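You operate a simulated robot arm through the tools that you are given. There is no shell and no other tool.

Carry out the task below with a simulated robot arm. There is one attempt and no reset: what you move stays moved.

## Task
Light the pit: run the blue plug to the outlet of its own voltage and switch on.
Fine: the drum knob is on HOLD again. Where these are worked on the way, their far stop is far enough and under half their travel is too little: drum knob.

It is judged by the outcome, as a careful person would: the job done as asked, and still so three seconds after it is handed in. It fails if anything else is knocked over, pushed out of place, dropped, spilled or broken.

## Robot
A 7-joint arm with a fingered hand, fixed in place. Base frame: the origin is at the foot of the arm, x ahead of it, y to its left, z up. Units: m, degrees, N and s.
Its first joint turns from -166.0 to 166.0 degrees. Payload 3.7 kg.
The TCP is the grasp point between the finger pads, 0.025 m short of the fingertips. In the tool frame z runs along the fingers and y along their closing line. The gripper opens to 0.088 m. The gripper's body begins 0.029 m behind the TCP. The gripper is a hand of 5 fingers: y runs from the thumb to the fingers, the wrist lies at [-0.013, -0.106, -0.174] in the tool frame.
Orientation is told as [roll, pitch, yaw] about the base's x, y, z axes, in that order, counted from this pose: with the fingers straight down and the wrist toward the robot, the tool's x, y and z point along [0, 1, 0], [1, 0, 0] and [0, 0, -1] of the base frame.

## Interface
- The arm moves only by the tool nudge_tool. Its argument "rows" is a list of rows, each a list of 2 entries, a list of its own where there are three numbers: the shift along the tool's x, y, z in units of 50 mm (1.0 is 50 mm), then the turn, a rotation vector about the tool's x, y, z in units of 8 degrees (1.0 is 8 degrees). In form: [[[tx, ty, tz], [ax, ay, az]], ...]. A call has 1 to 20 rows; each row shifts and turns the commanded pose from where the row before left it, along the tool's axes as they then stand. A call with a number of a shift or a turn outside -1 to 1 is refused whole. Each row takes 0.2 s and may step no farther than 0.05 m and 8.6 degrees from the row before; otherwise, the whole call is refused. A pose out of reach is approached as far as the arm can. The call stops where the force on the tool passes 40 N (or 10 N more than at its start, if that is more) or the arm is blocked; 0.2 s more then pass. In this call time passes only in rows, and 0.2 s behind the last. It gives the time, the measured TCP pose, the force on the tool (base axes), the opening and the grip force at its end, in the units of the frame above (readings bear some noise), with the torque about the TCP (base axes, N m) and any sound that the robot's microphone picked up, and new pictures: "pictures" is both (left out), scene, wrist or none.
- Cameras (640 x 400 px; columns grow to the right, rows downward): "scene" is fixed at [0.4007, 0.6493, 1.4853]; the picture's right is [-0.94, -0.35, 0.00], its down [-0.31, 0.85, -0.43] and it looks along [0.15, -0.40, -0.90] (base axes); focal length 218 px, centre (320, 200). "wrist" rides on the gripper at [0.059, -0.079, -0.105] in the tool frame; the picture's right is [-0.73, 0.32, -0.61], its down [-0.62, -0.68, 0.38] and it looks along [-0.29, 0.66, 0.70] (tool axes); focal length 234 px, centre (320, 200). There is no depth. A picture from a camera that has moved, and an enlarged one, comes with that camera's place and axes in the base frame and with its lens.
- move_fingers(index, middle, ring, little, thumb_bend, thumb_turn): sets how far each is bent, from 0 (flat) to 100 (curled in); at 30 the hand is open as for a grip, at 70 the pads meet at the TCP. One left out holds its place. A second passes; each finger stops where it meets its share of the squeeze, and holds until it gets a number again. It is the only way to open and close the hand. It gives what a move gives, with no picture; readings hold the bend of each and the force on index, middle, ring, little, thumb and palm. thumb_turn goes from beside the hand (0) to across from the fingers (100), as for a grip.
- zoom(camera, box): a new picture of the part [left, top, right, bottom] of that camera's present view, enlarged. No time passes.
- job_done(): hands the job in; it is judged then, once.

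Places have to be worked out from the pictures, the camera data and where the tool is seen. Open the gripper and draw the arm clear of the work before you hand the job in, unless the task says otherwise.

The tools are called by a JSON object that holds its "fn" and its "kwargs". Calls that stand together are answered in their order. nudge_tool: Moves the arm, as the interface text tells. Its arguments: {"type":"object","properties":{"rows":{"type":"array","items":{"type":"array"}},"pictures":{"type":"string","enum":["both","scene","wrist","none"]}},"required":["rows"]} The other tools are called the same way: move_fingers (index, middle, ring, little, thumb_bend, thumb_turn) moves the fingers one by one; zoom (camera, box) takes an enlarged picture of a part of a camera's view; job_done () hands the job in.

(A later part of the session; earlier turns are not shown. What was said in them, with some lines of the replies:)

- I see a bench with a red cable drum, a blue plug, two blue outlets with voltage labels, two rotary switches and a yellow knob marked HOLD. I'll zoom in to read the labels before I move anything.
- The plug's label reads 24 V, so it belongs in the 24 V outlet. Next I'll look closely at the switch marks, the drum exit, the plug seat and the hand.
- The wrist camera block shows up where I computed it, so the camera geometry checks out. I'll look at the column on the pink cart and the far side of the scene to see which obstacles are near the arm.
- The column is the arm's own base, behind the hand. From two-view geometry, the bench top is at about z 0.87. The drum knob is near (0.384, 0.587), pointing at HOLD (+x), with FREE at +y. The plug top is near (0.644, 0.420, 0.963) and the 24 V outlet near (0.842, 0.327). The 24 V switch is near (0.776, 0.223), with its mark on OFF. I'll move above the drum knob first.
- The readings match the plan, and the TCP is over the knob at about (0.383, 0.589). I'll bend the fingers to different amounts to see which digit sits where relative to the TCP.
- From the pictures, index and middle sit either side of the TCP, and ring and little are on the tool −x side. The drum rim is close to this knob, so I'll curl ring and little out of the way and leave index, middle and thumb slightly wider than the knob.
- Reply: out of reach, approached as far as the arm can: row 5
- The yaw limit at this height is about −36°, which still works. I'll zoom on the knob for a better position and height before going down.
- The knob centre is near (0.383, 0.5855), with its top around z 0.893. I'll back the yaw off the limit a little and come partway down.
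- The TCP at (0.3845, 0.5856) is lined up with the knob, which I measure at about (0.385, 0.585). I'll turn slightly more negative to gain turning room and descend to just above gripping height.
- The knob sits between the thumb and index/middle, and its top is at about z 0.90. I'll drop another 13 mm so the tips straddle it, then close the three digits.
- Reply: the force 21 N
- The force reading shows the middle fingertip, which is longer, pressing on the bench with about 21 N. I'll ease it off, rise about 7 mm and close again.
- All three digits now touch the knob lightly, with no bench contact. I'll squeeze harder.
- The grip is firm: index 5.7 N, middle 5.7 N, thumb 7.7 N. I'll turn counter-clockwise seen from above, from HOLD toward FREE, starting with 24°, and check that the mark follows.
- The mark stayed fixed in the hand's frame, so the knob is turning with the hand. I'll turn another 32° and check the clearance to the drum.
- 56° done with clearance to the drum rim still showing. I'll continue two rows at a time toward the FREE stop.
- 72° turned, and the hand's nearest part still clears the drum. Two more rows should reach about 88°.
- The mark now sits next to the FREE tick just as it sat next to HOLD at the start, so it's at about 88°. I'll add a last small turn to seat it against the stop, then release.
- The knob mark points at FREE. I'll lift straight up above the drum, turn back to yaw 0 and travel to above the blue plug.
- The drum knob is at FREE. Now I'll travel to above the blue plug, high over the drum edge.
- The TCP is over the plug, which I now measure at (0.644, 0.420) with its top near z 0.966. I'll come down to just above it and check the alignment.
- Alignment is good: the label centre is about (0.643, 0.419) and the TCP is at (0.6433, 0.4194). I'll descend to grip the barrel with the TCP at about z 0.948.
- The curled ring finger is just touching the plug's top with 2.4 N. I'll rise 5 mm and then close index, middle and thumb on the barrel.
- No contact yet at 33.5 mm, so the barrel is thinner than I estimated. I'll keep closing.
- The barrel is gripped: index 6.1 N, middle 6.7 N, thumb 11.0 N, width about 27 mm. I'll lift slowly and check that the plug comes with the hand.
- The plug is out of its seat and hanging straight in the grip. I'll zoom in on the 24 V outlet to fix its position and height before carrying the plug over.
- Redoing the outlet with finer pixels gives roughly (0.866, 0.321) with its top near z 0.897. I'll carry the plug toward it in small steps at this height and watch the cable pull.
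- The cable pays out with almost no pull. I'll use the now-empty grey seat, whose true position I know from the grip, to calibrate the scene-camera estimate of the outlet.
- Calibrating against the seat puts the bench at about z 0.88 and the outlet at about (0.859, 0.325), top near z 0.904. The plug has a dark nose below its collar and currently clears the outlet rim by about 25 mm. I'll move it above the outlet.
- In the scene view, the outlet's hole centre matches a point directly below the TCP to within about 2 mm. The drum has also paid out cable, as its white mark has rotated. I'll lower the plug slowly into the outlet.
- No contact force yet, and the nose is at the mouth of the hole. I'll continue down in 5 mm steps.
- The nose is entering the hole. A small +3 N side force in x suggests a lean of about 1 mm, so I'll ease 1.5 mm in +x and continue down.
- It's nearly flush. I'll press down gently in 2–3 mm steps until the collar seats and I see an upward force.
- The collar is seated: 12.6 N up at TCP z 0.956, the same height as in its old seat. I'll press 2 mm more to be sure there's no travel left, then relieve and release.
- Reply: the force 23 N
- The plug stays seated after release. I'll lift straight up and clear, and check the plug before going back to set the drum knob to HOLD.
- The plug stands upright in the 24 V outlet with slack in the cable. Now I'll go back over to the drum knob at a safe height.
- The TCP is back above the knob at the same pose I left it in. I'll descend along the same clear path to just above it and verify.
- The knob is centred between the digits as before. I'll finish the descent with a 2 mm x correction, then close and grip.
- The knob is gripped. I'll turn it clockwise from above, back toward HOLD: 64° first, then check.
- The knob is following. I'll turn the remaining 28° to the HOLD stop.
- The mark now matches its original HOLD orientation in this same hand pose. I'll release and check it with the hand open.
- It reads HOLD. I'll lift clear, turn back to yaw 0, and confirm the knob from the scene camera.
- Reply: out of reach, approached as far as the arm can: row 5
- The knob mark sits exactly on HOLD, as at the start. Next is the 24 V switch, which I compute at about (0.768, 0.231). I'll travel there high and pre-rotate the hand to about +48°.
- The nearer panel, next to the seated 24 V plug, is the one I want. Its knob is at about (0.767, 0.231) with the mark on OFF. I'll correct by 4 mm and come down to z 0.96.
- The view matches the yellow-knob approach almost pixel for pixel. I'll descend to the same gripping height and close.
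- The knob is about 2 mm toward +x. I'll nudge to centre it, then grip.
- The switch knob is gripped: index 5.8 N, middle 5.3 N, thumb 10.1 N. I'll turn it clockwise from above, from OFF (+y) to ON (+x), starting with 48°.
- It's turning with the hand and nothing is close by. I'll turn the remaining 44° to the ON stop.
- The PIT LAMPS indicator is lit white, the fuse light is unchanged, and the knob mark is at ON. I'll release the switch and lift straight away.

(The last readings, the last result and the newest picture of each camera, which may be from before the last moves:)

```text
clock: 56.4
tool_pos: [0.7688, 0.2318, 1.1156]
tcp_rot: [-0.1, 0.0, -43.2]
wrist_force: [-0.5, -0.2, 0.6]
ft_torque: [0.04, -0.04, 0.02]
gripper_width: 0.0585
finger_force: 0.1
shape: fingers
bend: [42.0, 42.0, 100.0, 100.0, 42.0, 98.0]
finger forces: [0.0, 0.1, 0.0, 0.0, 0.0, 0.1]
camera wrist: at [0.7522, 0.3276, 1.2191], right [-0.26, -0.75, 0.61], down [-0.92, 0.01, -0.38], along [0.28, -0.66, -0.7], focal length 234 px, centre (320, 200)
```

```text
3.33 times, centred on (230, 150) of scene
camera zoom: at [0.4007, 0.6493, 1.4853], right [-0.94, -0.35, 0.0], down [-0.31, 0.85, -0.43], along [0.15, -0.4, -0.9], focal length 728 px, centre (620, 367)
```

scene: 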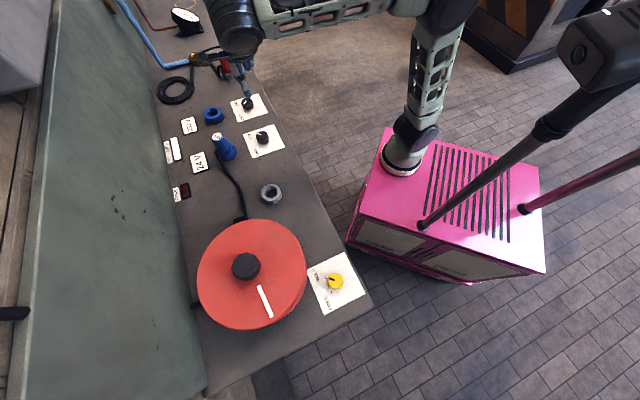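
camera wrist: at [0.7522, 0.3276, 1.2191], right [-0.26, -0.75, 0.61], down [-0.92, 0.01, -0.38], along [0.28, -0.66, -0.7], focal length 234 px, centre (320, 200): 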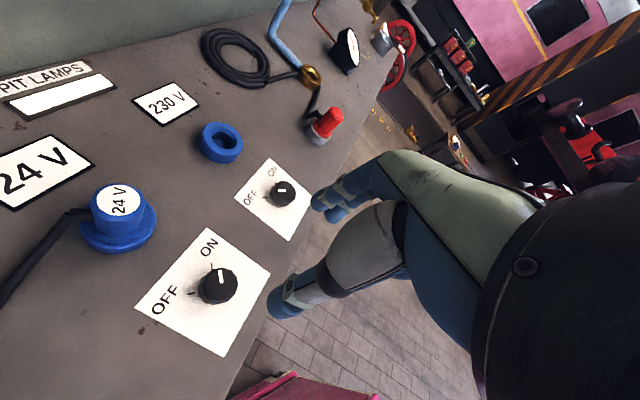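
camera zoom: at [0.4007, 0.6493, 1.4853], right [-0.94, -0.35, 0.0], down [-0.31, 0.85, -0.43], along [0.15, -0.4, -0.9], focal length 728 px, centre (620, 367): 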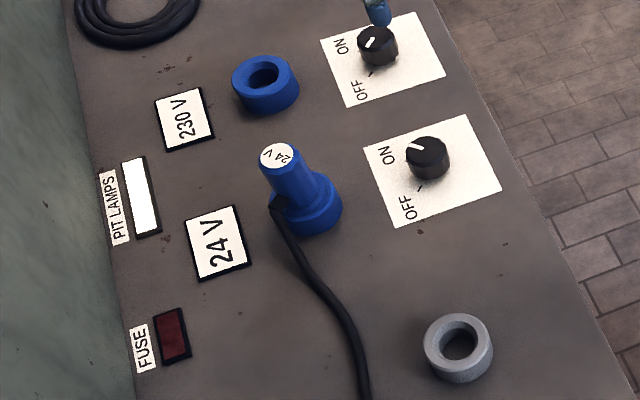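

The lamp stays lit after release, the 24 V switch is on ON and the 230 V switch is still on OFF. I'll draw the arm clear toward the robot and open the hand fully.

{"fn": "nudge_tool", "kwargs": {"rows": [[[0, 0, -0.9], [0, 0, 0]], [[0, 0, -0.9], [0, 0, 0]], [[0, 0, 0], [0, 0, -0.9]], [[0, 0, 0], [0, 0, -0.9]], [[0, 0, 0], [0, 0, -0.9]], [[0, 0, 0], [0, 0, -0.9]], [[0, 0, 0], [0, 0, -0.9]], [[0, 0, 0], [0, 0, -0.9]], [[0, -0.9, 0], [0, 0, 0]], [[0, -0.9, 0], [0, 0, 0]], [[0, -0.9, 0], [0, 0, 0]], [[0, -0.9, 0], [0, 0, 0]], [[0, -0.9, 0], [0, 0, 0]], [[0, -0.9, 0], [0, 0, 0]]], "pictures": "none"}}

{"fn": "move_fingers", "kwargs": {"index": 30, "middle": 30, "ring": 30, "little": 30, "thumb_bend": 30}}

{"fn": "nudge_tool", "kwargs": {"rows": [[[0, 0, -0.1], [0, 0, 0]]], "pictures": "both"}}

{"fn": "zoom", "kwargs": {"camera": "scene", "box": [150, 90, 310, 210]}}

{"fn": "zoom", "kwargs": {"camera": "scene", "box": [190, 190, 390, 340]}}

```text
clock: 59.4
tool_pos: [0.5, 0.2303, 1.203]
tcp_rot: [0.0, 0.1, 0.1]
wrist_force: [0.5, 0.3, -0.1]
ft_torque: [-0.03, 0.01, -0.02]
gripper_width: 0.0588
finger_force: 0.1
shape: fingers
bend: [42.0, 42.0, 100.0, 100.0, 42.0, 98.0]
finger forces: [0.1, 0.1, 0.1, 0.0, 0.1, 0.1]
```

```text
clock: 60.4
tool_pos: [0.5006, 0.2301, 1.2022]
tcp_rot: [0.0, 0.0, 0.0]
wrist_force: [0.5, -0.7, -0.3]
ft_torque: [0.01, -0.02, 0.01]
gripper_width: 0.0847
finger_force: 0.1
shape: fingers
bend: [30.0, 30.0, 30.0, 30.0, 30.0, 98.0]
finger forces: [0.1, 0.0, 0.1, 0.1, 0.1, 0.1]
```

```text
clock: 60.8
tool_pos: [0.5007, 0.2293, 1.2078]
tcp_rot: [0.1, 0.0, 0.1]
wrist_force: [0.7, -0.2, 0.6]
ft_torque: [-0.01, 0.0, 0.02]
gripper_width: 0.0845
finger_force: 0.0
shape: fingers
bend: [30.0, 30.0, 30.0, 30.0, 30.0, 98.0]
finger forces: [0.1, 0.0, 0.1, 0.0, 0.0, 0.1]
camera wrist: at [0.4213, 0.2891, 1.3123], right [0.32, -0.73, 0.61], down [-0.68, -0.62, -0.38], along [0.66, -0.29, -0.7], focal length 234 px, centre (320, 200)
```

scene: 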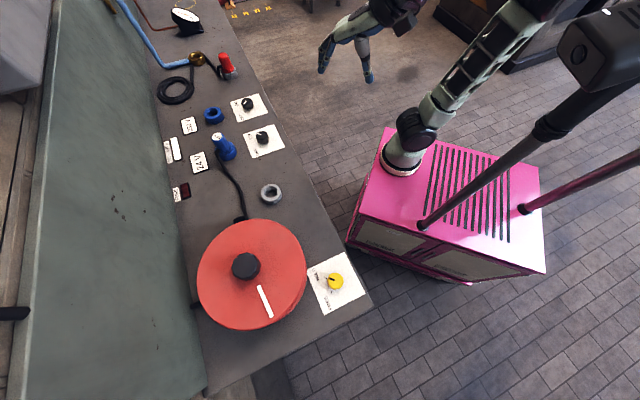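
wrist: 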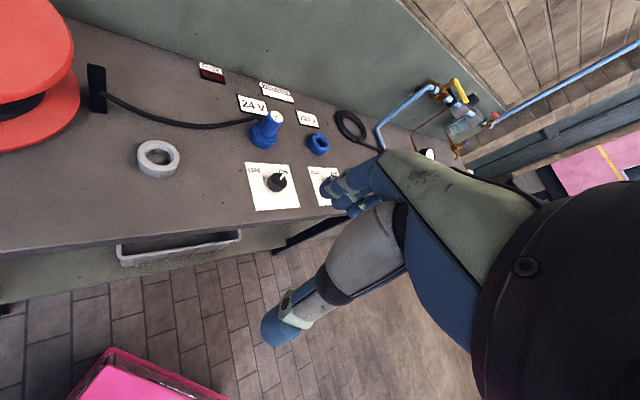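

```text
3.33 times, centred on (230, 150) of scene
camera zoom: at [0.4007, 0.6493, 1.4853], right [-0.94, -0.35, 0.0], down [-0.31, 0.85, -0.43], along [0.15, -0.4, -0.9], focal length 728 px, centre (620, 367)
```

zoom: 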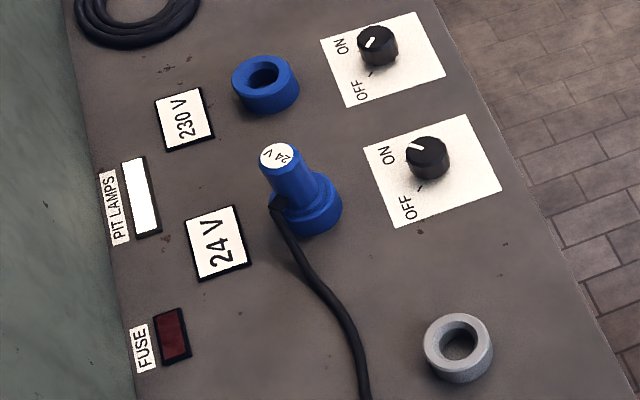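

```text
2.67 times, centred on (290, 265) of scene
camera zoom: at [0.4007, 0.6493, 1.4853], right [-0.94, -0.35, 0.0], down [-0.31, 0.85, -0.43], along [0.15, -0.4, -0.9], focal length 582 px, centre (400, 27)
```

zoom: 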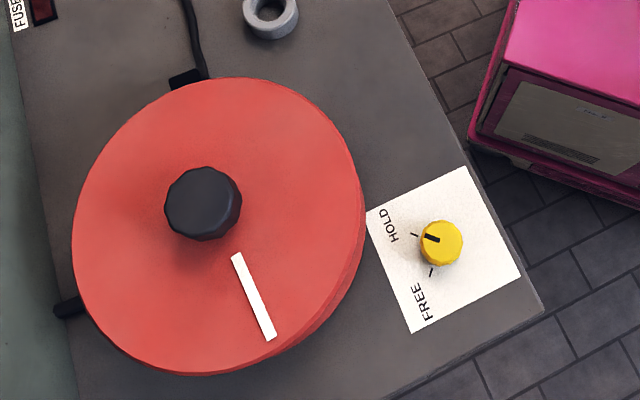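

The pictures show the blue plug seated in the 24 V outlet, its switch on ON and the PIT LAMPS indicator lit. The drum knob is on HOLD and nothing else has moved. The hand is open and clear of the bench, so I'm handing the job in.

{"fn": "job_done", "kwargs": {}}

```text
The job is handed in.
```

The pit is lit: the blue plug is seated in the 24 V outlet, its switch is on ON, and the PIT LAMPS indicator came on and stayed on.

- **Drum knob:** I turned it to FREE so the cable could pay out, then back to HOLD. Its mark sits on HOLD as it did at the start.
- **Everything else:** the 230 V switch and outlet were not touched, and the last pictures show nothing knocked over or pushed out of place.
- **Arm:** the hand is open and clear of the bench.

The job has been handed in; I haven't seen the verdict.
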